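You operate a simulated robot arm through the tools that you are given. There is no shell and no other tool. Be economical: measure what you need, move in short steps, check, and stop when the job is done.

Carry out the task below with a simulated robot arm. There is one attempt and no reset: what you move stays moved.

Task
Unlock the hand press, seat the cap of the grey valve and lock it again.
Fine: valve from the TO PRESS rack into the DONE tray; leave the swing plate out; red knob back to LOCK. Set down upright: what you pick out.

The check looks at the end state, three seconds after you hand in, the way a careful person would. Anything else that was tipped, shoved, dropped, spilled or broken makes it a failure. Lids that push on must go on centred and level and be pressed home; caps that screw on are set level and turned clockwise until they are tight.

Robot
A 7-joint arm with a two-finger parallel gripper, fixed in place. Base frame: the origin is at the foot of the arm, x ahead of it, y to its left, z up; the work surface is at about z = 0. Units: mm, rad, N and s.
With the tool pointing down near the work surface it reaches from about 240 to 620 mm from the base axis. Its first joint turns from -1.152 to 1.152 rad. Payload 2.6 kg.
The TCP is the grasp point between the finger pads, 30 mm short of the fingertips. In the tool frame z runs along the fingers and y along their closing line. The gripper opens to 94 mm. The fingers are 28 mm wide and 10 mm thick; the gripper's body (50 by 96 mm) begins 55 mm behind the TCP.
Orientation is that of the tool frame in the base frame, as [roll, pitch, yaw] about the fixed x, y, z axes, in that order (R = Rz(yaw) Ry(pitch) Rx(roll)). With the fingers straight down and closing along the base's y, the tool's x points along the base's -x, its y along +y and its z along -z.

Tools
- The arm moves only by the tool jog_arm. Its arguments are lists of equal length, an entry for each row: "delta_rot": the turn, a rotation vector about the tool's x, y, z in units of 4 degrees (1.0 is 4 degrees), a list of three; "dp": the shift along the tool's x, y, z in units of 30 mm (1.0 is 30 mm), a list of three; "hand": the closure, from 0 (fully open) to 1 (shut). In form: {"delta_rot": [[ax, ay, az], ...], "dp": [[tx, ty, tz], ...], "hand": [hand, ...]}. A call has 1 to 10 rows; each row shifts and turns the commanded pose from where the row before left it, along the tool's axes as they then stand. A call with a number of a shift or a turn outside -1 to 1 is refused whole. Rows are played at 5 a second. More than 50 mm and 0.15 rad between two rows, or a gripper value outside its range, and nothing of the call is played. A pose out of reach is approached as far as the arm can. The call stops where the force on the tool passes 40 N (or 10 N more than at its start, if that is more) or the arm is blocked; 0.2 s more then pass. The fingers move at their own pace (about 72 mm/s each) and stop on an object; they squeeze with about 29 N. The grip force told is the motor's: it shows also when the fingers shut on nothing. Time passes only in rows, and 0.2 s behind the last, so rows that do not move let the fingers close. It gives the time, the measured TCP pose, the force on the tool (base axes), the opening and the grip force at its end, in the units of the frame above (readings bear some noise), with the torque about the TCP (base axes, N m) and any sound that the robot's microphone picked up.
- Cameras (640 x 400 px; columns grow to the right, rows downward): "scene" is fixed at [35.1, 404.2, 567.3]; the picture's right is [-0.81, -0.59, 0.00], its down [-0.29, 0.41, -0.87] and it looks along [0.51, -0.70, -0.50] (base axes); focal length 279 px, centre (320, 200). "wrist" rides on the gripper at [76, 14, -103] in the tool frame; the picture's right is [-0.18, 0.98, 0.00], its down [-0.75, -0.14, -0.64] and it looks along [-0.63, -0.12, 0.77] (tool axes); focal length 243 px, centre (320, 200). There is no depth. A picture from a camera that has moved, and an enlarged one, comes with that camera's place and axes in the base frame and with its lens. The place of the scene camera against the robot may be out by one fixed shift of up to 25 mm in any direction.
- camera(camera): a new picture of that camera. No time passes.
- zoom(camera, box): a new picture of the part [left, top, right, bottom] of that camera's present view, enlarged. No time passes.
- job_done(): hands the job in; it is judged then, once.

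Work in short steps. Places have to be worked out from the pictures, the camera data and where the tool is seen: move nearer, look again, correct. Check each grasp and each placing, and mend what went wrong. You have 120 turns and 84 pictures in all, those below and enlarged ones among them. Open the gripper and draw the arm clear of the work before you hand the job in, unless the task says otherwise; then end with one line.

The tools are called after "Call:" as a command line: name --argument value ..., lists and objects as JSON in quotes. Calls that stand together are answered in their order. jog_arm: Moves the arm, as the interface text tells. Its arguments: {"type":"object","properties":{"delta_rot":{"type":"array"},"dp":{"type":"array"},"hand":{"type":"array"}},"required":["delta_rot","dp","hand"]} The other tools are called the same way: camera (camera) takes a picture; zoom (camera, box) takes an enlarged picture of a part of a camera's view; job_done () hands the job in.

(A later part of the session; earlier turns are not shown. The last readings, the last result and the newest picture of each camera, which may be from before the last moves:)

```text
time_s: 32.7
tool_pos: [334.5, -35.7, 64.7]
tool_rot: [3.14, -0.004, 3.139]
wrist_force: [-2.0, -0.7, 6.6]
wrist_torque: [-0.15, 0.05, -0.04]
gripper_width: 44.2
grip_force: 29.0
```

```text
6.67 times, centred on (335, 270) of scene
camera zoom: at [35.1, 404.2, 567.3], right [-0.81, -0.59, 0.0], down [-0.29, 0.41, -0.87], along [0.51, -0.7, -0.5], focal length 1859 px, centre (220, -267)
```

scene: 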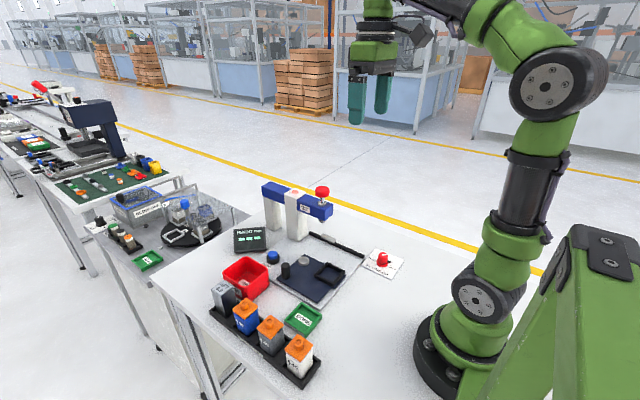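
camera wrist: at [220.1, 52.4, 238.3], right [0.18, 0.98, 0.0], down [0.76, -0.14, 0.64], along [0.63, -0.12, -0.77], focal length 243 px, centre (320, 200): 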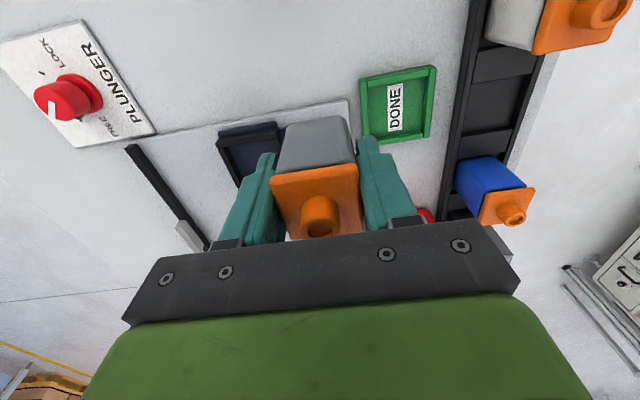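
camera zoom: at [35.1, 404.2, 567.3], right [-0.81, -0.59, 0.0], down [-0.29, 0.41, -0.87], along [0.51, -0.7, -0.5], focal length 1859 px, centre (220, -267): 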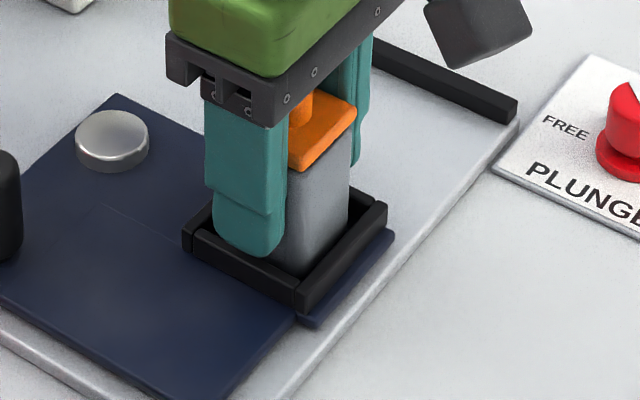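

It's inside the nest. I'll release and lift clear.

Call:
jog_arm --delta_rot '[[0, 0, 0], [0, 0, 0], [0, 0, 0], [0, 0, 0], [0, 0, 0], [0, 0, 0]]' --dp '[[0, 0, 0], [0, 0, 0], [0, 0, -0.3], [0, 0, -0.9], [0, 0, -1], [0, 0, -1]]' --hand '[0.4, 0.25, 0.25, 0.25, 0.25, 0.25]'

Call:
camera --camera "wrist"

Call:
zoom --camera "scene" --box '[240, 180, 370, 300]'

```text
time_s: 34.1
tool_pos: [333.0, -37.9, 161.7]
tool_rot: [3.136, -0.005, 3.139]
wrist_force: [-0.5, 0.3, 0.8]
wrist_torque: [0.0, 0.0, 0.0]
gripper_width: 70.6
grip_force: 0.0
```

```text
44 pictures are left
camera wrist: at [257.8, -23.1, 262.8], right [0.19, 0.98, 0.0], down [0.76, -0.14, 0.64], along [0.63, -0.12, -0.77], focal length 243 px, centre (320, 200)
```

wrist: 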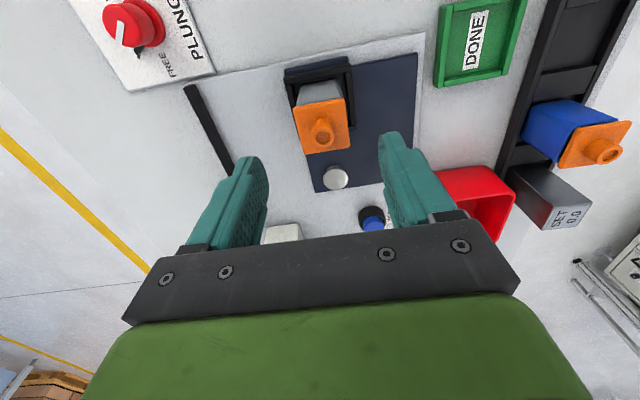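

```text
3.33 times, centred on (305, 240) of scene
camera zoom: at [35.2, 404.2, 567.3], right [-0.81, -0.59, 0.0], down [-0.29, 0.41, -0.87], along [0.51, -0.7, -0.5], focal length 929 px, centre (370, 67)
```

zoom: 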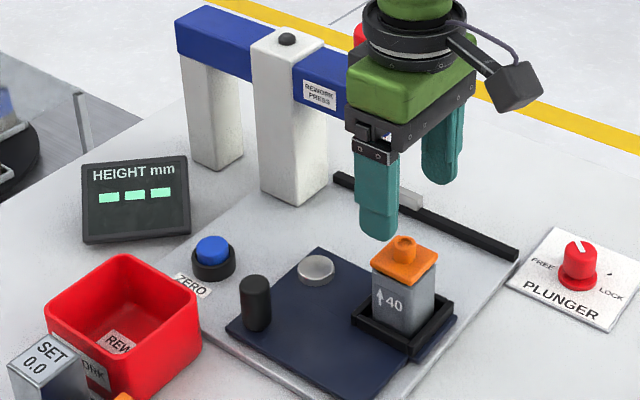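

The valve stands upright in the nest. The pivot is at about (429,-37), so the nest would swing to about (427,-130) against the rail. Now I'll locate the handle from closer.

Call:
jog_arm --delta_rot '[[0, 0, 0], [0, 0, 0], [0, 0, 0], [0, 0, 0]]' --dp '[[-0.5, 0.65, 0], [-0.5, 0.65, 0], [-0.5, 0.65, 0], [-0.5, 0.65, 0]]' --hand '[0.4, 0.4, 0.4, 0.4]'

Call:
camera --camera "wrist"

```text
time_s: 35.1
tool_pos: [395.0, 42.7, 161.1]
tool_rot: [3.137, -0.004, 3.141]
wrist_force: [-0.5, 0.8, 0.2]
wrist_torque: [0.03, -0.02, 0.01]
gripper_width: 56.6
grip_force: 0.1
```

```text
42 pictures are left
camera wrist: at [320.2, 57.4, 263.2], right [0.19, 0.98, 0.0], down [0.76, -0.15, 0.64], along [0.63, -0.12, -0.77], focal length 243 px, centre (320, 200)
```

wrist: 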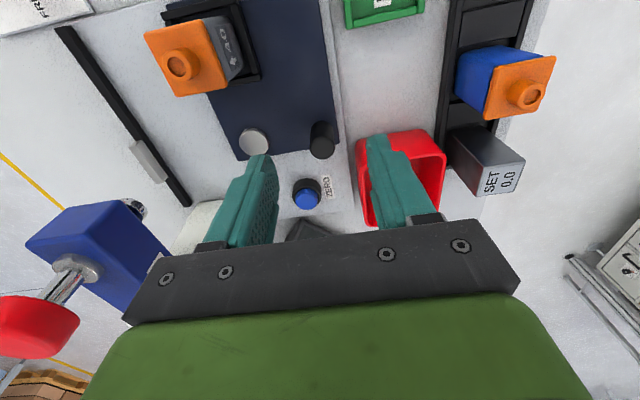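

Call:
zoom --camera "wrist" --box '[270, 90, 380, 180]'

```text
4.44 times, centred on (325, 135) of wrist
camera zoom: at [320.2, 57.4, 263.2], right [0.19, 0.98, 0.0], down [0.76, -0.15, 0.64], along [0.63, -0.12, -0.77], focal length 1078 px, centre (298, 489)
```

zoom: 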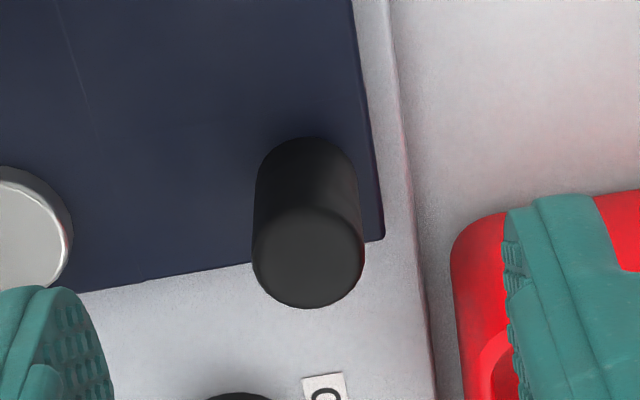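

The handle is at (429.5,39), 23 mm across, with its top at z≈51. The red bin sits close at y≈70, so I'll turn the gripper +90° to close along x and keep clear of it.

Call:
jog_arm --delta_rot '[[0, 0, -1], [0, 0, -1], [0, 0, -1], [0, 0, -1], [0, 0, -1], [0, 0, -1], [0, 0, -1], [0, 0, -1], [0, 0, -1], [0, 0, -1]]' --dp '[[0, 0, 0], [0, 0, 0], [0, 0, 0], [0, 0, 0], [0, 0, 0], [0, 0, 0], [0, 0, 0], [0, 0, 0], [0, 0, 0], [0, 0, 0]]' --hand '[0.4, 0.4, 0.4, 0.4, 0.4, 0.4, 0.4, 0.4, 0.4, 0.4]'

Call:
jog_arm --delta_rot '[[0, 0, -1], [0, 0, -1], [0, 0, -1], [0, 0, -1], [0, 0, -1], [0, 0, -1], [0, 0, -1], [0, 0, -1], [0, 0, -1], [0, 0, -1]]' --dp '[[0, 0, 0], [0, 0, 0], [0, 0, 0], [0, 0, 0], [0, 0, 0], [0, 0, 0], [0, 0, 0], [0, 0, 0], [0, 0, 0], [0, 0, 0]]' --hand '[0.4, 0.4, 0.4, 0.4, 0.4, 0.4, 0.4, 0.4, 0.4, 0.4]'

Call:
jog_arm --delta_rot '[[0, 0, -1], [0, 0, -1], [0, 0, -0.5], [0, 0, 0]]' --dp '[[0, 0, 0], [0, 0, 0], [0, 0, 0], [0, 0, 0]]' --hand '[0.4, 0.4, 0.4, 0.4]'

```text
time_s: 37.3
tool_pos: [394.1, 42.3, 160.3]
tool_rot: [3.138, 0.0, -2.443]
wrist_force: [-0.3, 0.4, 0.8]
wrist_torque: [-0.02, 0.04, -0.02]
gripper_width: 56.4
grip_force: 0.0
```

```text
time_s: 39.5
tool_pos: [394.3, 42.7, 161.1]
tool_rot: [3.139, 0.002, -1.745]
wrist_force: [-0.1, 0.3, 0.4]
wrist_torque: [0.03, 0.0, 0.01]
gripper_width: 56.4
grip_force: 0.0
```

```text
time_s: 40.5
tool_pos: [394.0, 42.6, 160.9]
tool_rot: [3.137, 0.005, -1.568]
wrist_force: [1.3, -0.5, 0.0]
wrist_torque: [0.0, 0.01, 0.04]
gripper_width: 56.2
grip_force: 0.1
```

Now I'll move above the handle, partly down.

Call:
jog_arm --delta_rot '[[0, 0, 0], [0, 0, 0], [0, 0, 0], [0, 0, 0]]' --dp '[[0.06, -0.59, 0.4], [0.06, -0.59, 0.5], [0, 0, 0.9], [0, 0, 0]]' --hand '[0.4, 0.4, 0.4, 0.4]'

Call:
camera --camera "wrist"

```text
time_s: 41.5
tool_pos: [430.3, 38.6, 105.3]
tool_rot: [3.139, 0.004, -1.572]
wrist_force: [-0.3, 0.9, 0.4]
wrist_torque: [-0.01, 0.01, 0.02]
gripper_width: 56.6
grip_force: 0.0
```

```text
40 pictures are left
camera wrist: at [416.4, -37.3, 207.7], right [-0.98, 0.19, 0.0], down [0.14, 0.75, 0.64], along [0.12, 0.63, -0.76], focal length 243 px, centre (320, 200)
```

wrist: 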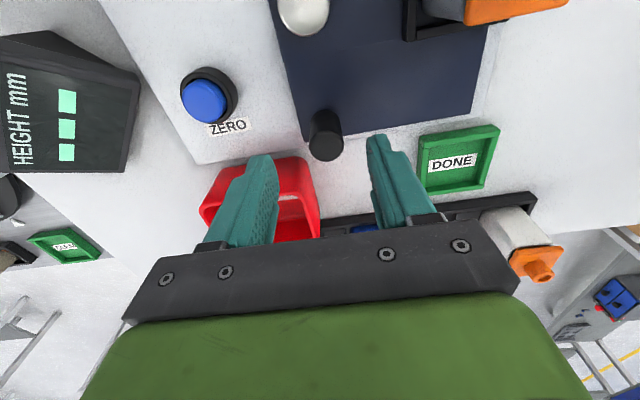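

Call:
zoom --camera "wrist" --box '[250, 0, 400, 170]'

```text
2.35 times, centred on (325, 85) of wrist
camera zoom: at [416.4, -37.3, 207.7], right [-0.98, 0.19, 0.0], down [0.14, 0.75, 0.64], along [0.12, 0.63, -0.76], focal length 571 px, centre (308, 471)
```

zoom: 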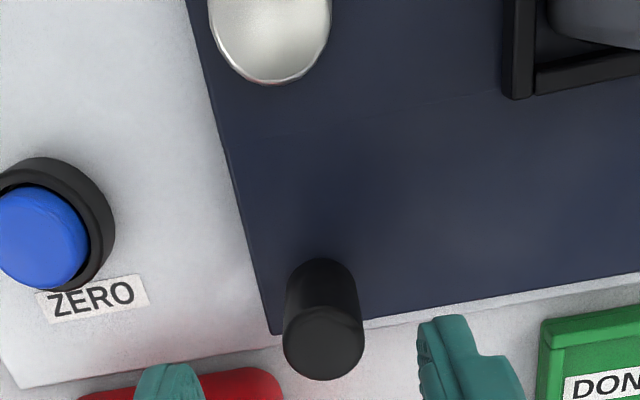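

The handle is at (428,41.5) and the pivot at about (428.5,-36.5), so the radius is about 78. I'll descend and grip it.

Call:
jog_arm --delta_rot '[[0, 0, 0], [0, 0, 0], [0, 0, 0], [0, 0, 0], [0, 0, 0]]' --dp '[[-0.08, 0.077, 0.9], [0, 0, 0.9], [0, 0, 0], [0, 0, 0], [0, 0, 0]]' --hand '[0.4, 0.4, 0.8, 0.8, 0.8]'

Call:
zoom --camera "scene" --box '[220, 200, 380, 300]'

```text
time_s: 42.7
tool_pos: [426.2, 41.3, 51.5]
tool_rot: [3.136, 0.004, -1.569]
wrist_force: [-2.7, 0.7, -3.2]
wrist_torque: [-0.01, -1.06, -0.11]
gripper_width: 23.4
grip_force: 45.1
```

```text
4.00 times, centred on (300, 250) of scene
camera zoom: at [35.1, 404.2, 567.2], right [-0.81, -0.59, 0.0], down [-0.29, 0.41, -0.87], along [0.51, -0.7, -0.5], focal length 1115 px, centre (400, 0)
```

zoom: 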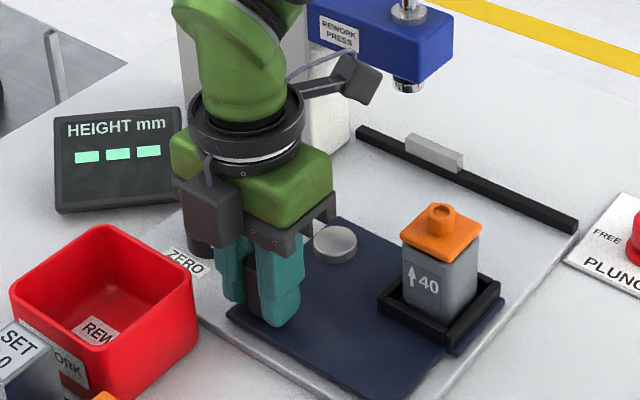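

The handle is gripped. I'll swing the plate slowly along the arc, checking the force.

Call:
jog_arm --delta_rot '[[0, 0, 0], [0, 0, 0], [0, 0, 0], [0, 0, 0], [0, 0, 0]]' --dp '[[0.027, 0.27, 0], [0.05, 0.267, 0], [0.08, 0.26, 0], [0.107, 0.25, 0], [0.13, 0.237, 0]]' --hand '[0.8, 0.8, 0.8, 0.8, 0.8]'

Call:
zoom --camera "scene" --box '[220, 180, 400, 300]'

```text
time_s: 43.9
tool_pos: [389.5, 31.1, 52.2]
tool_rot: [3.14, 0.004, -1.572]
wrist_force: [3.9, 1.6, -4.7]
wrist_torque: [0.43, -0.9, 0.37]
gripper_width: 23.7
grip_force: 45.1
```

```text
3.33 times, centred on (310, 240) of scene
camera zoom: at [35.2, 404.2, 567.3], right [-0.81, -0.59, 0.0], down [-0.29, 0.41, -0.87], along [0.51, -0.7, -0.5], focal length 929 px, centre (353, 67)
```

zoom: 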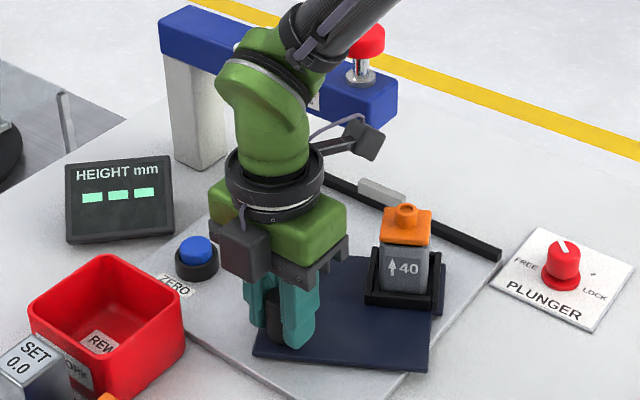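

Swinging well with low force. Continuing.

Call:
jog_arm --delta_rot '[[0, 0, 0], [0, 0, 0], [0, 0, 0], [0, 0, 0], [0, 0, 0]]' --dp '[[0.157, 0.223, 0], [0.177, 0.203, 0], [0.2, 0.187, 0], [0.217, 0.163, 0], [0.233, 0.14, 0]]' --hand '[0.8, 0.8, 0.8, 0.8, 0.8]'

Call:
zoom --camera "scene" --box '[220, 180, 400, 300]'

```text
time_s: 45.1
tool_pos: [359.3, 0.8, 53.9]
tool_rot: [3.141, 0.002, -1.572]
wrist_force: [7.5, 2.1, 3.7]
wrist_torque: [0.28, -0.86, 0.33]
gripper_width: 23.3
grip_force: 45.0
```

```text
3.33 times, centred on (310, 240) of scene
camera zoom: at [35.1, 404.2, 567.3], right [-0.81, -0.59, 0.0], down [-0.29, 0.41, -0.87], along [0.51, -0.7, -0.5], focal length 929 px, centre (353, 67)
```

zoom: 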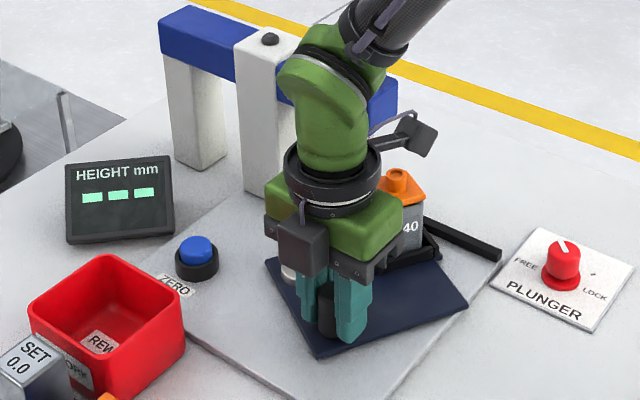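

Call:
jog_arm --delta_rot '[[0, 0, 0], [0, 0, 0], [0, 0, 0], [0, 0, 0]]' --dp '[[0.247, 0.113, 0], [0.257, 0.09, 0], [0.263, 0.06, 0], [0.2, 0.02, 0]]' --hand '[0.8, 0.8, 0.8, 0.8]'

Call:
camera --camera "wrist"

Call:
zoom --camera "scene" --box '[250, 170, 400, 280]'

```text
time_s: 46.1
tool_pos: [351.0, -29.0, 51.4]
tool_rot: [3.133, 0.005, -1.573]
wrist_force: [-7.6, 6.1, -1.0]
wrist_torque: [0.76, -1.42, 0.48]
gripper_width: 23.9
grip_force: 44.6
```

```text
35 pictures are left
camera wrist: at [337.9, -105.6, 153.9], right [-0.98, 0.19, 0.01], down [0.15, 0.75, 0.64], along [0.11, 0.63, -0.76], focal length 243 px, centre (320, 200)
```

wrist: 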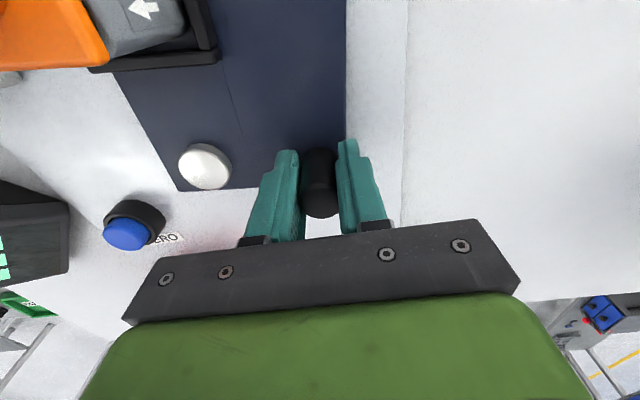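

```text
3.64 times, centred on (325, 225) of scene
camera zoom: at [35.1, 404.2, 567.3], right [-0.81, -0.59, 0.0], down [-0.29, 0.41, -0.87], along [0.51, -0.7, -0.5], focal length 1014 px, centre (302, 109)
```

zoom: 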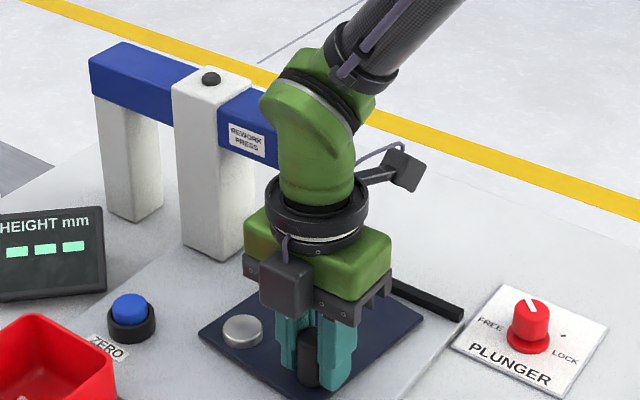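

At about 174°. I'll push on in small steps to the stop.

Call:
jog_arm --delta_rot '[[0, 0, 0], [0, 0, 0], [0, 0, 0], [0, 0, 0]]' --dp '[[0.13, 0.005, 0], [0.13, 0, 0], [0.1, 0, 0], [0, 0, 0]]' --hand '[0.8, 0.8, 0.8, 0.8]'

```text
time_s: 47.1
tool_pos: [350.9, -39.0, 53.0]
tool_rot: [3.131, 0.006, -1.574]
wrist_force: [-28.6, 16.5, 16.8]
wrist_torque: [-0.89, -1.06, 0.02]
gripper_width: 24.1
grip_force: 45.2
```

There's resistance, so it's probably at the stop. I'll release, rise, and rotate back to default yaw.

Call:
jog_arm --delta_rot '[[0, 0, 0], [0, 0, 0], [0, 0, 0], [0, 0, 0], [0, 0, 0], [0, 0, 1], [0, 0, 1], [0, 0, 1], [0, 0, 1], [0, 0, 1]]' --dp '[[0, 0, 0], [0, 0, 0], [0, 0, -0.5], [0, 0, -0.9], [0, 0, -0.9], [0, 0, 0], [0, 0, 0], [0, 0, 0], [0, 0, 0], [0, 0, 0]]' --hand '[0.55, 0.5, 0.5, 0.5, 0.5, 0.5, 0.5, 0.5, 0.5, 0.5]'

Call:
jog_arm --delta_rot '[[0, 0, 1], [0, 0, 1], [0, 0, 1], [0, 0, 1], [0, 0, 1], [0, 0, 1], [0, 0, 1], [0, 0, 1], [0, 0, 1], [0, 0, 1]]' --dp '[[0, 0, 0], [0, 0, 0], [0, 0, 0], [0, 0, 0], [0, 0, 0], [0, 0, 0], [0, 0, 0], [0, 0, 0], [0, 0, 0], [0, 0, 0]]' --hand '[0.5, 0.5, 0.5, 0.5, 0.5, 0.5, 0.5, 0.5, 0.5, 0.5]'

Call:
jog_arm --delta_rot '[[0, 0, 1], [0, 0, 1], [0, 0, 1], [0, 0, 1], [0, 0, 1], [0, 0, 1], [0, 0, 1], [0, 0, 0.5], [0, 0, 0]]' --dp '[[0, 0, 0], [0, 0, 0], [0, 0, 0], [0, 0, 0], [0, 0, 0], [0, 0, 0], [0, 0, 0], [0, 0, 0], [0, 0, 0]]' --hand '[0.5, 0.5, 0.5, 0.5, 0.5, 0.5, 0.5, 0.5, 0.5]'

Call:
camera --camera "wrist"

Call:
zoom --camera "scene" --box '[250, 170, 400, 280]'

```text
time_s: 49.3
tool_pos: [352.6, -40.0, 121.7]
tool_rot: [3.135, 0.003, -1.922]
wrist_force: [0.3, 0.0, -0.3]
wrist_torque: [-0.01, -0.02, -0.01]
gripper_width: 47.1
grip_force: 0.0
```

```text
time_s: 51.5
tool_pos: [353.3, -39.9, 123.3]
tool_rot: [3.136, 0.001, -2.621]
wrist_force: [0.4, -0.2, 0.6]
wrist_torque: [-0.05, 0.02, 0.0]
gripper_width: 46.8
grip_force: 0.0
```

```text
time_s: 53.5
tool_pos: [353.2, -39.9, 121.0]
tool_rot: [3.138, -0.004, 3.14]
wrist_force: [-0.1, -0.1, 0.0]
wrist_torque: [0.01, 0.02, 0.01]
gripper_width: 46.9
grip_force: 0.1
```

```text
33 pictures are left
camera wrist: at [278.2, -25.3, 223.7], right [0.19, 0.98, 0.0], down [0.76, -0.15, 0.64], along [0.63, -0.12, -0.77], focal length 243 px, centre (320, 200)
```

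wrist: 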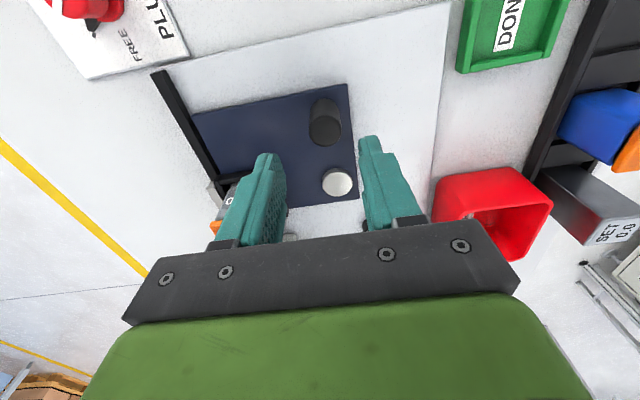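

```text
3.64 times, centred on (325, 225) of scene
camera zoom: at [35.1, 404.2, 567.3], right [-0.81, -0.59, 0.0], down [-0.29, 0.41, -0.87], along [0.51, -0.7, -0.5], focal length 1014 px, centre (302, 109)
```

zoom: 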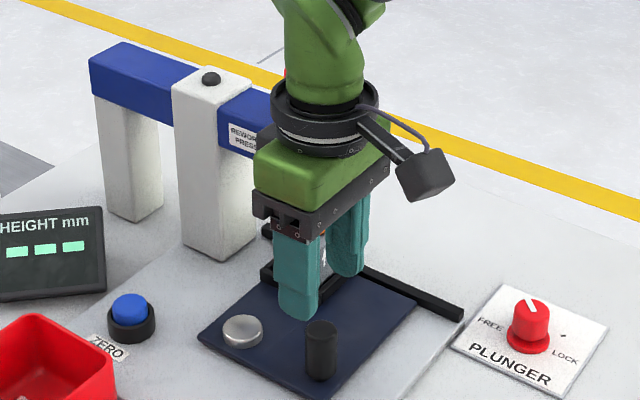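

The plate edge lies against the rail. I'll back off and up to view the press with the valve.

Call:
jog_arm --delta_rot '[[0, 0, 0], [0, 0, 0], [0, 0, 0], [0, 0, 0], [0, 0, 0]]' --dp '[[0.4, 0.2, -0.9], [0.4, 0.2, -0.9], [0.4, 0.2, -0.9], [0.4, 0.2, -0.9], [0.2, 0, -0.9]]' --hand '[0.5, 0.5, 0.5, 0.5, 0.5]'

Call:
camera --camera "wrist"

Call:
zoom --camera "scene" --box '[250, 170, 400, 280]'

```text
time_s: 54.7
tool_pos: [301.9, -15.8, 256.7]
tool_rot: [3.137, -0.004, 3.141]
wrist_force: [-0.2, -0.8, -0.3]
wrist_torque: [-0.03, -0.01, -0.02]
gripper_width: 46.8
grip_force: 0.0
```

```text
31 pictures are left
camera wrist: at [226.3, -1.3, 359.2], right [0.19, 0.98, 0.0], down [0.76, -0.15, 0.64], along [0.63, -0.12, -0.77], focal length 243 px, centre (320, 200)
```

wrist: 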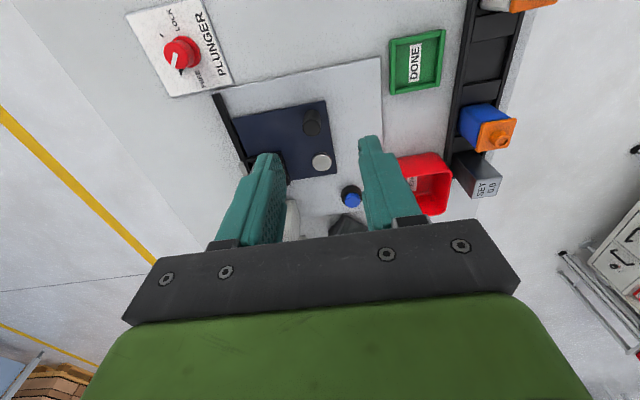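

```text
3.64 times, centred on (325, 225) of scene
camera zoom: at [35.1, 404.2, 567.3], right [-0.81, -0.59, 0.0], down [-0.29, 0.41, -0.87], along [0.51, -0.7, -0.5], focal length 1014 px, centre (302, 109)
```

zoom: 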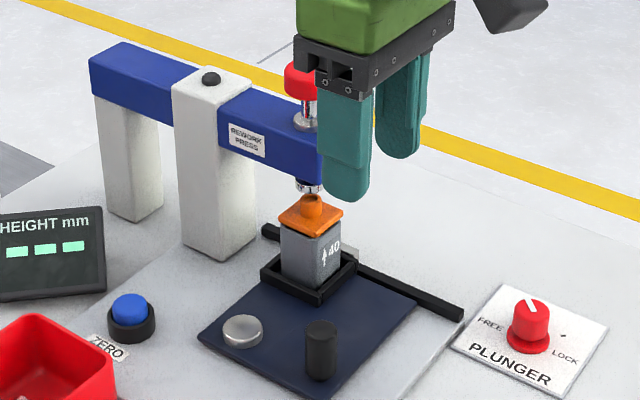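

The valve sits under the plunger with the hump below the ram. I'll move up and over to locate the red plunger knob precisely.

Call:
jog_arm --delta_rot '[[0, 0, 0], [0, 0, 0], [0, 0, 0], [0, 0, 0], [0, 0, 0], [0, 0, 0], [0, 0, 0]]' --dp '[[0, 0, -0.9], [0, 0, -0.9], [0, 0, -0.6], [-0.7, -0.94, 0], [-0.7, -0.94, 0], [-0.7, -0.94, 0], [-0.7, -0.94, 0]]' --hand '[0.5, 0.5, 0.5, 0.5, 0.5, 0.5, 0.5]'

Call:
camera --camera "wrist"

```text
time_s: 56.3
tool_pos: [383.6, -130.0, 326.1]
tool_rot: [3.135, -0.004, 3.141]
wrist_force: [0.2, 0.9, -0.3]
wrist_torque: [0.02, -0.01, -0.01]
gripper_width: 47.1
grip_force: 0.2
```

```text
29 pictures are left
camera wrist: at [309.1, -116.1, 428.6], right [0.18, 0.98, 0.0], down [0.76, -0.14, 0.64], along [0.63, -0.12, -0.77], focal length 243 px, centre (320, 200)
```

wrist: 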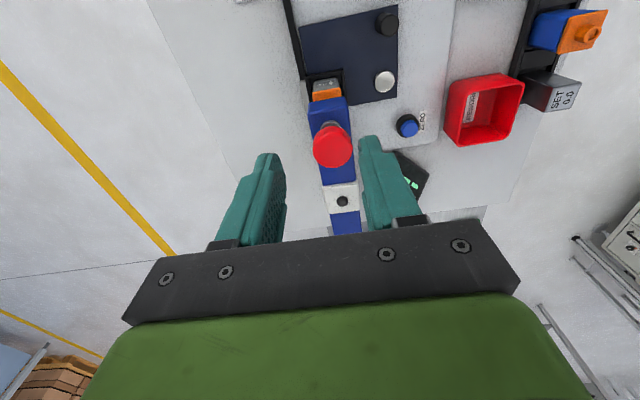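

The plunger knob is near (426.5,-127) with its top at z≈200. I'll close the fingers and move above it, tips about 15 mm over the knob.

Call:
jog_arm --delta_rot '[[0, 0, 0], [0, 0, 0], [0, 0, 0], [0, 0, 0], [0, 0, 0]]' --dp '[[-0.72, 0.05, 0.5], [-0.72, 0.05, 0.7], [0, 0, 0.7], [0, 0, 0.6], [0, 0, 0]]' --hand '[1, 1, 1, 1, 1]'

Call:
camera --camera "wrist"

Call:
zoom --camera "scene" --box '[250, 150, 400, 280]'

```text
time_s: 57.5
tool_pos: [424.4, -126.9, 251.2]
tool_rot: [3.136, -0.005, 3.141]
wrist_force: [0.4, -0.1, 0.1]
wrist_torque: [0.02, 0.02, 0.01]
gripper_width: 0.2
grip_force: 29.1
```

```text
28 pictures are left
camera wrist: at [350.6, -112.6, 353.3], right [0.19, 0.98, 0.0], down [0.76, -0.14, 0.64], along [0.63, -0.12, -0.77], focal length 243 px, centre (320, 200)
```

wrist: 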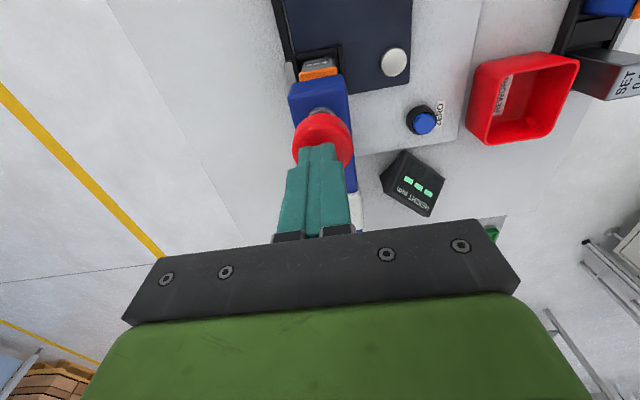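

```text
3.08 times, centred on (325, 215) of scene
camera zoom: at [35.2, 404.2, 567.3], right [-0.81, -0.59, 0.0], down [-0.29, 0.41, -0.87], along [0.51, -0.7, -0.5], focal length 858 px, centre (305, 154)
```

zoom: 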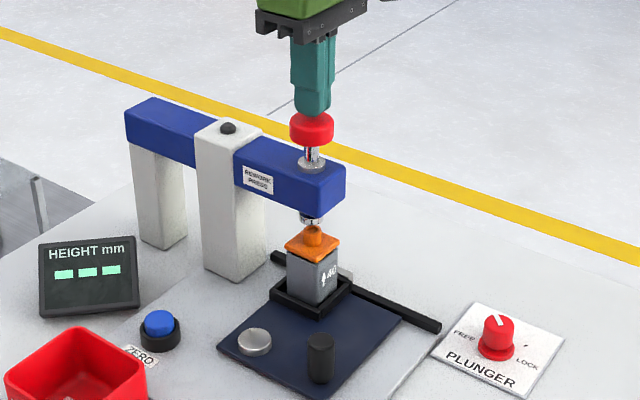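

The fingertips are centred over the knob. Pressing down in small steps.

Call:
jog_arm --delta_rot '[[0, 0, 0], [0, 0, 0], [0, 0, 0], [0, 0, 0], [0, 0, 0]]' --dp '[[0, 0.05, 0.2], [0, 0, 0.2], [0, 0, 0.2], [0, 0, 0.15], [0, 0, 0]]' --hand '[1, 1, 1, 1, 1]'

```text
time_s: 58.7
tool_pos: [426.5, -125.3, 231.8]
tool_rot: [3.138, -0.001, 3.141]
wrist_force: [1.6, -0.4, 13.7]
wrist_torque: [-0.05, -0.1, -0.16]
gripper_width: 0.0
grip_force: 29.0
```

In contact against the return spring. Continuing.

Call:
jog_arm --delta_rot '[[0, 0, 0], [0, 0, 0], [0, 0, 0], [0, 0, 0]]' --dp '[[0, 0, 0.13], [0, 0, 0.13], [0, 0, 0.13], [0, 0, 0]]' --hand '[1, 1, 1, 1]'

Call:
zoom --camera "scene" --box '[280, 170, 370, 260]'

```text
time_s: 59.1
tool_pos: [425.5, -124.7, 231.6]
tool_rot: [3.14, 0.004, 3.14]
wrist_force: [-3.2, -0.7, 7.3]
wrist_torque: [0.02, 0.2, 0.03]
gripper_width: 0.0
grip_force: 29.5
stopped in row 2: the force on the tool passed its limit at 47 N (the readings are from after the stop); the commanded pose is now the measured one
```

```text
4.44 times, centred on (325, 215) of scene
camera zoom: at [35.1, 404.2, 567.2], right [-0.81, -0.59, 0.0], down [-0.29, 0.41, -0.87], along [0.51, -0.7, -0.5], focal length 1239 px, centre (298, 133)
```

zoom: 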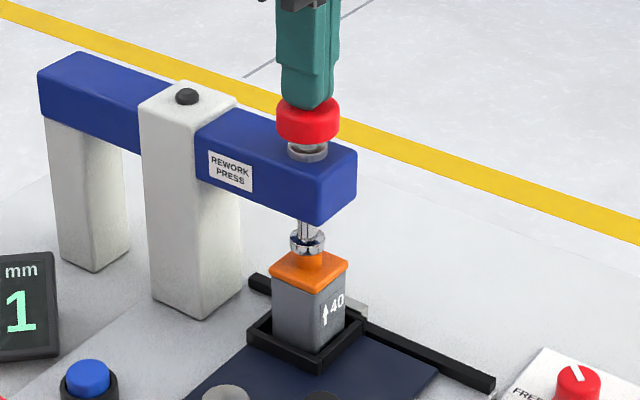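

The ram is now on the cap and the height gauge shows a value. I'll read it.

Call:
zoom --camera "scene" --box '[225, 215, 275, 260]'

```text
8.89 times, centred on (250, 238) of scene
camera zoom: at [35.1, 404.2, 567.2], right [-0.81, -0.59, 0.0], down [-0.29, 0.41, -0.87], along [0.51, -0.7, -0.5], focal length 2478 px, centre (942, -133)
```

zoom: 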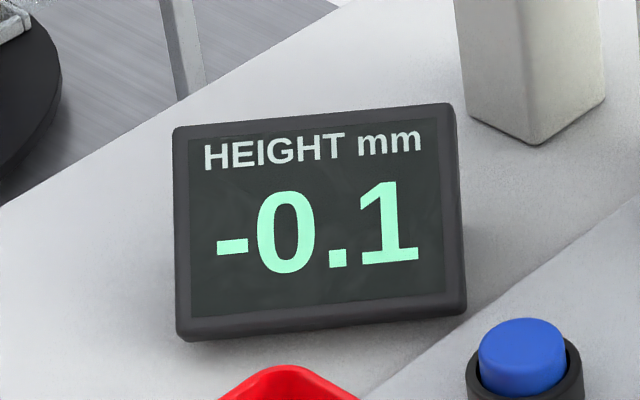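

The gauge reads −0.1 mm. I'll press again up to the force limit to see whether it moves any further.

Call:
jog_arm --delta_rot '[[0, 0, 0], [0, 0, 0], [0, 0, 0], [0, 0, 0]]' --dp '[[0, 0, 0.04], [0, 0, 0.04], [0, 0, 0.04], [0, 0, 0]]' --hand '[1, 1, 1, 1]'

Call:
zoom --camera "scene" --box '[225, 170, 369, 260]'

```text
time_s: 59.9
tool_pos: [426.1, -125.8, 231.2]
tool_rot: [-3.141, 0.013, 3.137]
wrist_force: [-2.0, 0.9, 5.9]
wrist_torque: [0.03, 0.2, -0.03]
gripper_width: 0.4
grip_force: 28.9
stopped in row 3: the force on the tool passed its limit at 44 N (the readings are from after the stop); the commanded pose is now the measured one
```

```text
4.44 times, centred on (297, 215) of scene
camera zoom: at [35.1, 404.2, 567.2], right [-0.81, -0.59, 0.0], down [-0.29, 0.41, -0.87], along [0.51, -0.7, -0.5], focal length 1239 px, centre (422, 133)
```

zoom: 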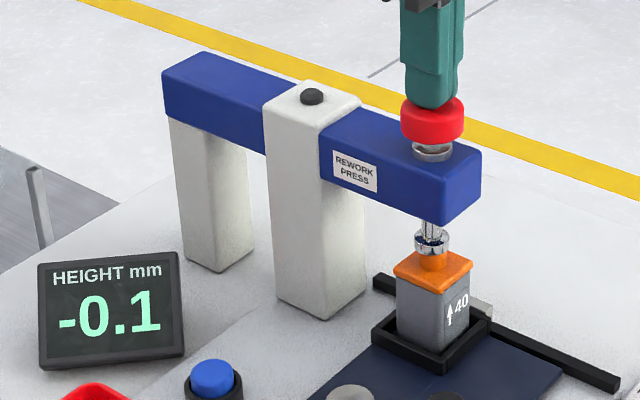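

It bottomed at z≈231 with the same reading. I'll hold firmly once more with a slightly higher sustained force to be sure it's home.

Call:
jog_arm --delta_rot '[[0, 0, 0], [0, 0, 0], [0, 0, 0]]' --dp '[[0, 0, 0.04], [0, 0, 0.03], [0, 0, 0]]' --hand '[1, 1, 1]'

Call:
jog_arm --delta_rot '[[0, 0, 0], [0, 0, 0], [0, 0, 0]]' --dp '[[0, 0, 0.03], [0, 0, 0.02], [0, 0, 0]]' --hand '[1, 1, 1]'

```text
time_s: 60.7
tool_pos: [427.1, -124.9, 230.7]
tool_rot: [-3.141, 0.017, 3.138]
wrist_force: [-1.4, 0.4, 6.0]
wrist_torque: [-0.02, 0.12, 0.02]
gripper_width: 0.0
grip_force: 28.8
stopped in row 3: the force on the tool passed its limit at 42 N (the readings are from after the stop); the commanded pose is now the measured one
```

```text
time_s: 61.5
tool_pos: [428.3, -126.1, 229.8]
tool_rot: [-3.14, 0.019, 3.136]
wrist_force: [-12.1, 0.5, 35.0]
wrist_torque: [0.01, 0.8, -0.04]
gripper_width: 0.1
grip_force: 28.4
```

It's bottomed out firmly. I'll raise and let the plunger return.

Call:
jog_arm --delta_rot '[[0, 0, 0], [0, 0, 0], [0, 0, 0], [0, 0, 0], [0, 0, 0], [0, 0, 0]]' --dp '[[0, 0, -0.3], [0, 0, -0.4], [0, 0, -0.7], [0, 0, -0.9], [0, 0, -0.9], [0, 0, 0]]' --hand '[1, 1, 1, 0.8, 0.6, 0.5]'

Call:
zoom --camera "scene" --box '[225, 170, 369, 260]'

Call:
zoom --camera "scene" --box '[300, 205, 350, 255]'

```text
time_s: 62.9
tool_pos: [424.6, -126.0, 325.4]
tool_rot: [3.141, 0.017, 3.136]
wrist_force: [0.2, -0.7, -0.2]
wrist_torque: [0.02, -0.02, 0.02]
gripper_width: 46.9
grip_force: 0.1
```

```text
4.44 times, centred on (297, 215) of scene
camera zoom: at [35.1, 404.2, 567.3], right [-0.81, -0.59, 0.0], down [-0.29, 0.41, -0.87], along [0.51, -0.7, -0.5], focal length 1239 px, centre (422, 133)
```

zoom: 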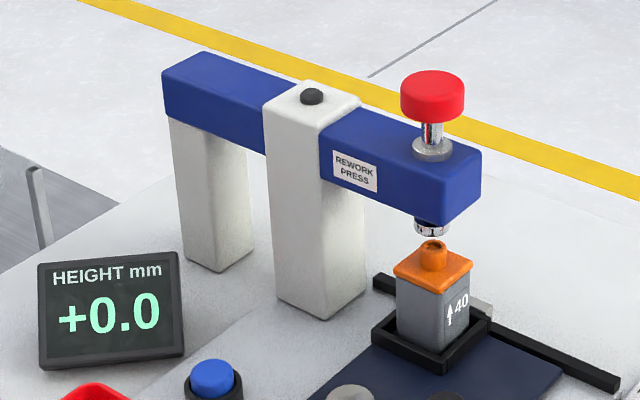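

```text
8.00 times, centred on (325, 230) of scene
camera zoom: at [35.1, 404.2, 567.3], right [-0.81, -0.59, 0.0], down [-0.29, 0.41, -0.87], along [0.51, -0.7, -0.5], focal length 2230 px, centre (280, -40)
```

zoom: 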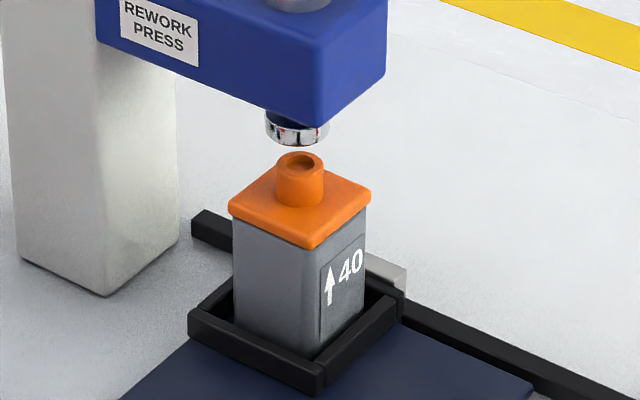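

The gauge reads +0.0, the cap sits flush and level, and the plunger is back up. I'll return above the handle and turn the gripper +90°.

Call:
jog_arm --delta_rot '[[0, 0.24, 0], [0, 0, 0], [0, 0, 0], [0, 0, 0], [0, 0, -1], [0, 0, -1], [0, 0, -1], [0, 0, -1], [0, 0, -1], [0, 0, -1]]' --dp '[[0.6, 0.73, 0], [0.6, 0.73, 0], [0.6, 0.73, 0], [0.6, 0.73, 0], [0, 0, 0.5], [0, 0, 0.5], [0, 0, 0.5], [0, 0, 0.5], [0, 0, 0.5], [0, 0, 0.5]]' --hand '[0.5, 0.5, 0.5, 0.5, 0.5, 0.5, 0.5, 0.5, 0.5, 0.5]'

Call:
jog_arm --delta_rot '[[0, 0, -1], [0, 0, -1], [0, 0, -1], [0, 0, -1], [0, 0, -1], [0, 0, -1], [0, 0, -1], [0, 0, -1], [0, 0, -1], [0, 0, -1]]' --dp '[[0, 0, 0.3], [0, 0, 0.3], [0, 0, 0.3], [0, 0, 0.3], [0, 0, 0.3], [0, 0, 0.3], [0, 0, 0.3], [0, 0, 0], [0, 0, 0], [0, 0, 0]]' --hand '[0.5, 0.5, 0.5, 0.5, 0.5, 0.5, 0.5, 0.5, 0.5, 0.5]'

Call:
jog_arm --delta_rot '[[0, 0, -1], [0, 0, -1], [0, 0, -1], [0, 0, -1], [0, 0, -1], [0, 0, -1], [0, 0, -0.5], [0, 0, 0]]' --dp '[[0, 0, 0], [0, 0, 0], [0, 0, 0], [0, 0, 0], [0, 0, 0], [0, 0, 0], [0, 0, 0], [0, 0, 0]]' --hand '[0.5, 0.5, 0.5, 0.5, 0.5, 0.5, 0.5, 0.5]'

Call:
camera --camera "wrist"

```text
time_s: 65.1
tool_pos: [353.3, -37.3, 234.8]
tool_rot: [-3.141, -0.002, -2.726]
wrist_force: [-0.6, -0.2, -0.1]
wrist_torque: [-0.02, -0.01, 0.03]
gripper_width: 46.9
grip_force: 0.0
```

```text
time_s: 67.3
tool_pos: [353.0, -37.8, 171.0]
tool_rot: [3.139, 0.0, -2.027]
wrist_force: [0.1, -0.2, -0.7]
wrist_torque: [-0.01, -0.02, 0.01]
gripper_width: 46.9
grip_force: 0.1
```

```text
time_s: 69.1
tool_pos: [354.2, -38.4, 171.8]
tool_rot: [3.141, -0.001, -1.574]
wrist_force: [0.2, 0.1, 0.6]
wrist_torque: [0.0, 0.01, 0.0]
gripper_width: 47.1
grip_force: 0.0
```

```text
21 pictures are left
camera wrist: at [340.4, -113.5, 273.7], right [-0.98, 0.19, 0.0], down [0.14, 0.75, 0.64], along [0.12, 0.63, -0.77], focal length 243 px, centre (320, 200)
```

wrist: 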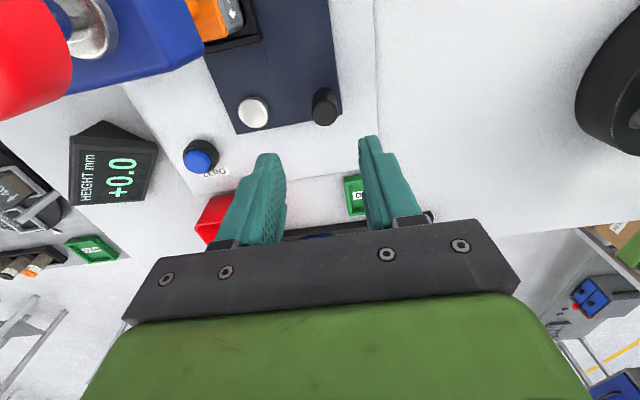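

The handle is at about (352,-36). Descending and gripping.

Call:
jog_arm --delta_rot '[[0, 0, 0], [0, 0, 0], [0, 0, 0], [0, 0, 0], [0, 0, 0], [0, 0, 0], [0, 0, 0], [0, 0, 0]]' --dp '[[-0.05, 0.067, 0.8], [0, 0, 0.8], [0, 0, 0.8], [0, 0, 0.8], [0, 0, 0.8], [0, 0, 0], [0, 0, 0], [0, 0, 0]]' --hand '[0.5, 0.5, 0.5, 0.5, 0.5, 0.8, 0.8, 0.8]'

```text
time_s: 70.9
tool_pos: [349.4, -34.0, 53.0]
tool_rot: [3.138, 0.0, -1.577]
wrist_force: [-10.3, 0.5, -1.1]
wrist_torque: [0.06, -0.99, -0.02]
gripper_width: 23.6
grip_force: 45.2
```

Gripped. Reversing along the arc.

Call:
jog_arm --delta_rot '[[0, 0, 0], [0, 0, 0], [0, 0, 0], [0, 0, 0], [0, 0, 0]]' --dp '[[-0.18, -0.02, 0], [-0.18, -0.02, 0], [-0.263, -0.06, 0], [-0.257, -0.09, 0], [-0.247, -0.113, 0]]' --hand '[0.8, 0.8, 0.8, 0.8, 0.8]'

Call:
jog_arm --delta_rot '[[0, 0, 0], [0, 0, 0], [0, 0, 0], [0, 0, 0], [0, 0, 0]]' --dp '[[-0.233, -0.14, 0], [-0.217, -0.163, 0], [-0.2, -0.187, 0], [-0.177, -0.203, 0], [-0.157, -0.223, 0]]' --hand '[0.8, 0.8, 0.8, 0.8, 0.8]'

Call:
jog_arm --delta_rot '[[0, 0, 0], [0, 0, 0], [0, 0, 0], [0, 0, 0], [0, 0, 0], [0, 0, 0]]' --dp '[[-0.13, -0.237, 0], [-0.107, -0.25, 0], [-0.08, -0.26, 0], [-0.05, -0.267, 0], [-0.027, -0.27, 0], [0, 0, 0]]' --hand '[0.8, 0.8, 0.8, 0.8, 0.8, 0.8]'

Call:
zoom --camera "scene" --box '[220, 180, 400, 300]'

```text
time_s: 72.1
tool_pos: [357.3, -0.4, 50.2]
tool_rot: [3.133, 0.004, -1.574]
wrist_force: [-25.6, 6.0, 1.9]
wrist_torque: [-0.33, -1.53, -0.43]
gripper_width: 23.5
grip_force: 44.9
```

```text
time_s: 73.3
tool_pos: [389.7, 26.6, 51.9]
tool_rot: [-3.139, 0.001, -1.571]
wrist_force: [-4.3, 11.9, -5.2]
wrist_torque: [-0.17, 0.07, 0.2]
gripper_width: 24.4
grip_force: 28.8
```

```text
time_s: 74.7
tool_pos: [425.7, 37.4, 52.5]
tool_rot: [3.136, -0.003, -1.578]
wrist_force: [-28.5, -4.8, 23.2]
wrist_torque: [0.39, -0.91, 0.22]
gripper_width: 23.9
grip_force: 45.2
```

```text
3.33 times, centred on (310, 240) of scene
camera zoom: at [35.0, 404.2, 567.3], right [-0.81, -0.59, 0.0], down [-0.29, 0.41, -0.87], along [0.51, -0.7, -0.5], focal length 929 px, centre (353, 67)
```

zoom: 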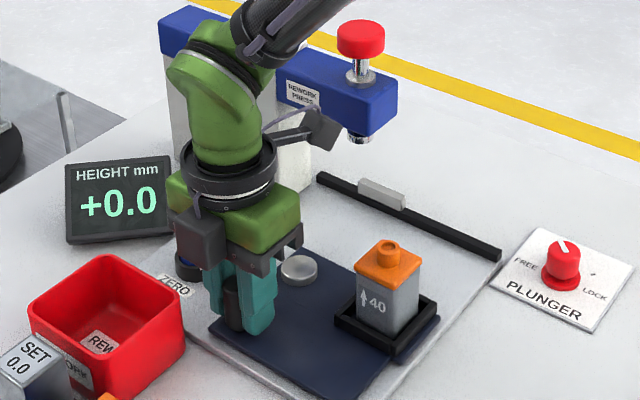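

Back at the out stop with the valve still upright. I'll release, lift, and rotate back to default yaw.

Call:
jog_arm --delta_rot '[[0, 0, 0], [0, 0, 0], [0, 0, 0], [0, 0, 0], [0, 0, 0], [0, 0, 0], [0, 0, 1], [0, 0, 1], [0, 0, 1], [0, 0, 1]]' --dp '[[0, 0, 0], [0, 0, 0], [0, 0, -0.5], [0, 0, -0.9], [0, 0, -0.9], [0, 0, -0.9], [0, 0, -0.4], [0, 0, 0], [0, 0, 0], [0, 0, 0]]' --hand '[0.5, 0.45, 0.45, 0.45, 0.45, 0.45, 0.45, 0.45, 0.45, 0.45]'

Call:
jog_arm --delta_rot '[[0, 0, 1], [0, 0, 1], [0, 0, 1], [0, 0, 1], [0, 0, 1], [0, 0, 1], [0, 0, 1], [0, 0, 1], [0, 0, 1], [0, 0, 1]]' --dp '[[0, 0, 0], [0, 0, 0], [0, 0, 0], [0, 0, 0], [0, 0, 0], [0, 0, 0], [0, 0, 0], [0, 0, 0], [0, 0, 0], [0, 0, 0]]' --hand '[0.45, 0.45, 0.45, 0.45, 0.45, 0.45, 0.45, 0.45, 0.45, 0.45]'

Call:
jog_arm --delta_rot '[[0, 0, 1], [0, 0, 1], [0, 0, 1], [0, 0, 1], [0, 0, 1], [0, 0, 1], [0, 0, 1], [0, 0, 1], [0, 0, 0.6], [0, 0, 0]]' --dp '[[0, 0, 0], [0, 0, 0], [0, 0, 0], [0, 0, 0], [0, 0, 0], [0, 0, 0], [0, 0, 0], [0, 0, 0], [0, 0, 0], [0, 0, 0]]' --hand '[0.45, 0.45, 0.45, 0.45, 0.45, 0.45, 0.45, 0.45, 0.25, 0.25]'

```text
time_s: 76.9
tool_pos: [426.8, 37.9, 159.4]
tool_rot: [3.14, 0.002, -1.855]
wrist_force: [0.2, 0.5, -0.5]
wrist_torque: [0.02, 0.02, 0.01]
gripper_width: 51.7
grip_force: 0.1
```

```text
time_s: 79.1
tool_pos: [427.1, 39.1, 159.8]
tool_rot: [3.141, -0.002, -2.555]
wrist_force: [-1.1, -0.5, 1.0]
wrist_torque: [-0.02, -0.03, 0.01]
gripper_width: 51.8
grip_force: 0.0
```

```text
time_s: 81.3
tool_pos: [427.6, 38.9, 159.4]
tool_rot: [-3.141, -0.002, 3.13]
wrist_force: [-0.1, 0.2, 1.2]
wrist_torque: [0.01, 0.0, 0.01]
gripper_width: 70.8
grip_force: 0.1
```

Now back above the nest.

Call:
jog_arm --delta_rot '[[0, 0, -0.16], [0, 0, 0], [0, 0, 0], [0, 0, 0], [0, 0, 0]]' --dp '[[0.78, -0.62, 0], [0.78, -0.62, 0], [0.78, -0.62, 0], [0.78, -0.62, 0], [0, 0, 0]]' --hand '[0.25, 0.25, 0.25, 0.25, 0.25]'

Call:
camera --camera "wrist"

```text
time_s: 82.5
tool_pos: [331.3, -34.6, 159.4]
tool_rot: [-3.141, -0.001, -3.141]
wrist_force: [-0.5, -0.2, -0.1]
wrist_torque: [0.03, -0.05, 0.0]
gripper_width: 70.5
grip_force: 0.0
```

```text
19 pictures are left
camera wrist: at [256.2, -20.4, 262.1], right [0.18, 0.98, 0.0], down [0.75, -0.14, 0.64], along [0.63, -0.12, -0.77], focal length 243 px, centre (320, 200)
```

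wrist: 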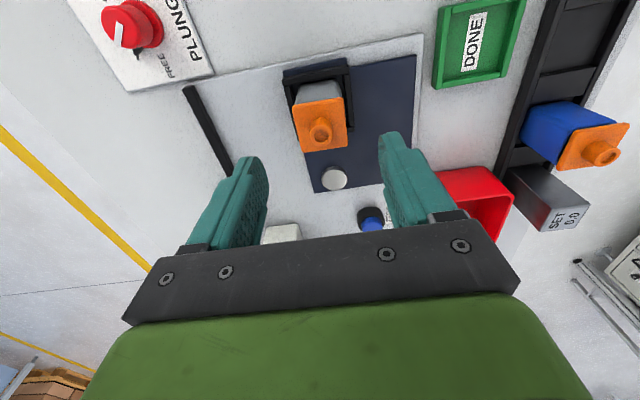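

The valve is where I left it. I'll descend and grip.

Call:
jog_arm --delta_rot '[[0, 0, 0], [0, 0, 0], [0, 0, 0], [0, 0, 0], [0, 0, 0], [0, 0, 0], [0, 0, 0]]' --dp '[[-0.07, -0.01, 0.8], [0, 0, 0.8], [0, 0, 0.8], [0, 0, 0.75], [0, 0, 0], [0, 0, 0], [0, 0, 0]]' --hand '[0.25, 0.25, 0.25, 0.25, 0.45, 0.65, 0.65]'

Call:
zoom --camera "wrist" --box '[240, 60, 400, 220]'

```text
time_s: 84.1
tool_pos: [335.0, -39.4, 66.0]
tool_rot: [-3.141, -0.001, 3.141]
wrist_force: [-0.1, 0.4, 0.6]
wrist_torque: [-0.02, -0.03, -0.02]
gripper_width: 43.8
grip_force: 29.0
```

```text
2.50 times, centred on (320, 140) of wrist
camera zoom: at [259.5, -24.4, 168.5], right [0.18, 0.98, 0.0], down [0.75, -0.14, 0.64], along [0.63, -0.12, -0.77], focal length 606 px, centre (320, 350)
```

zoom: 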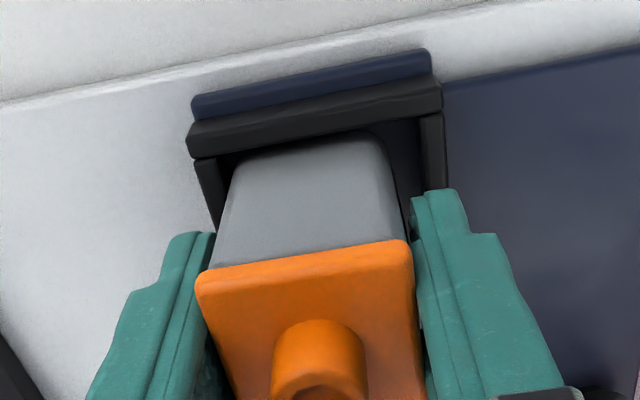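

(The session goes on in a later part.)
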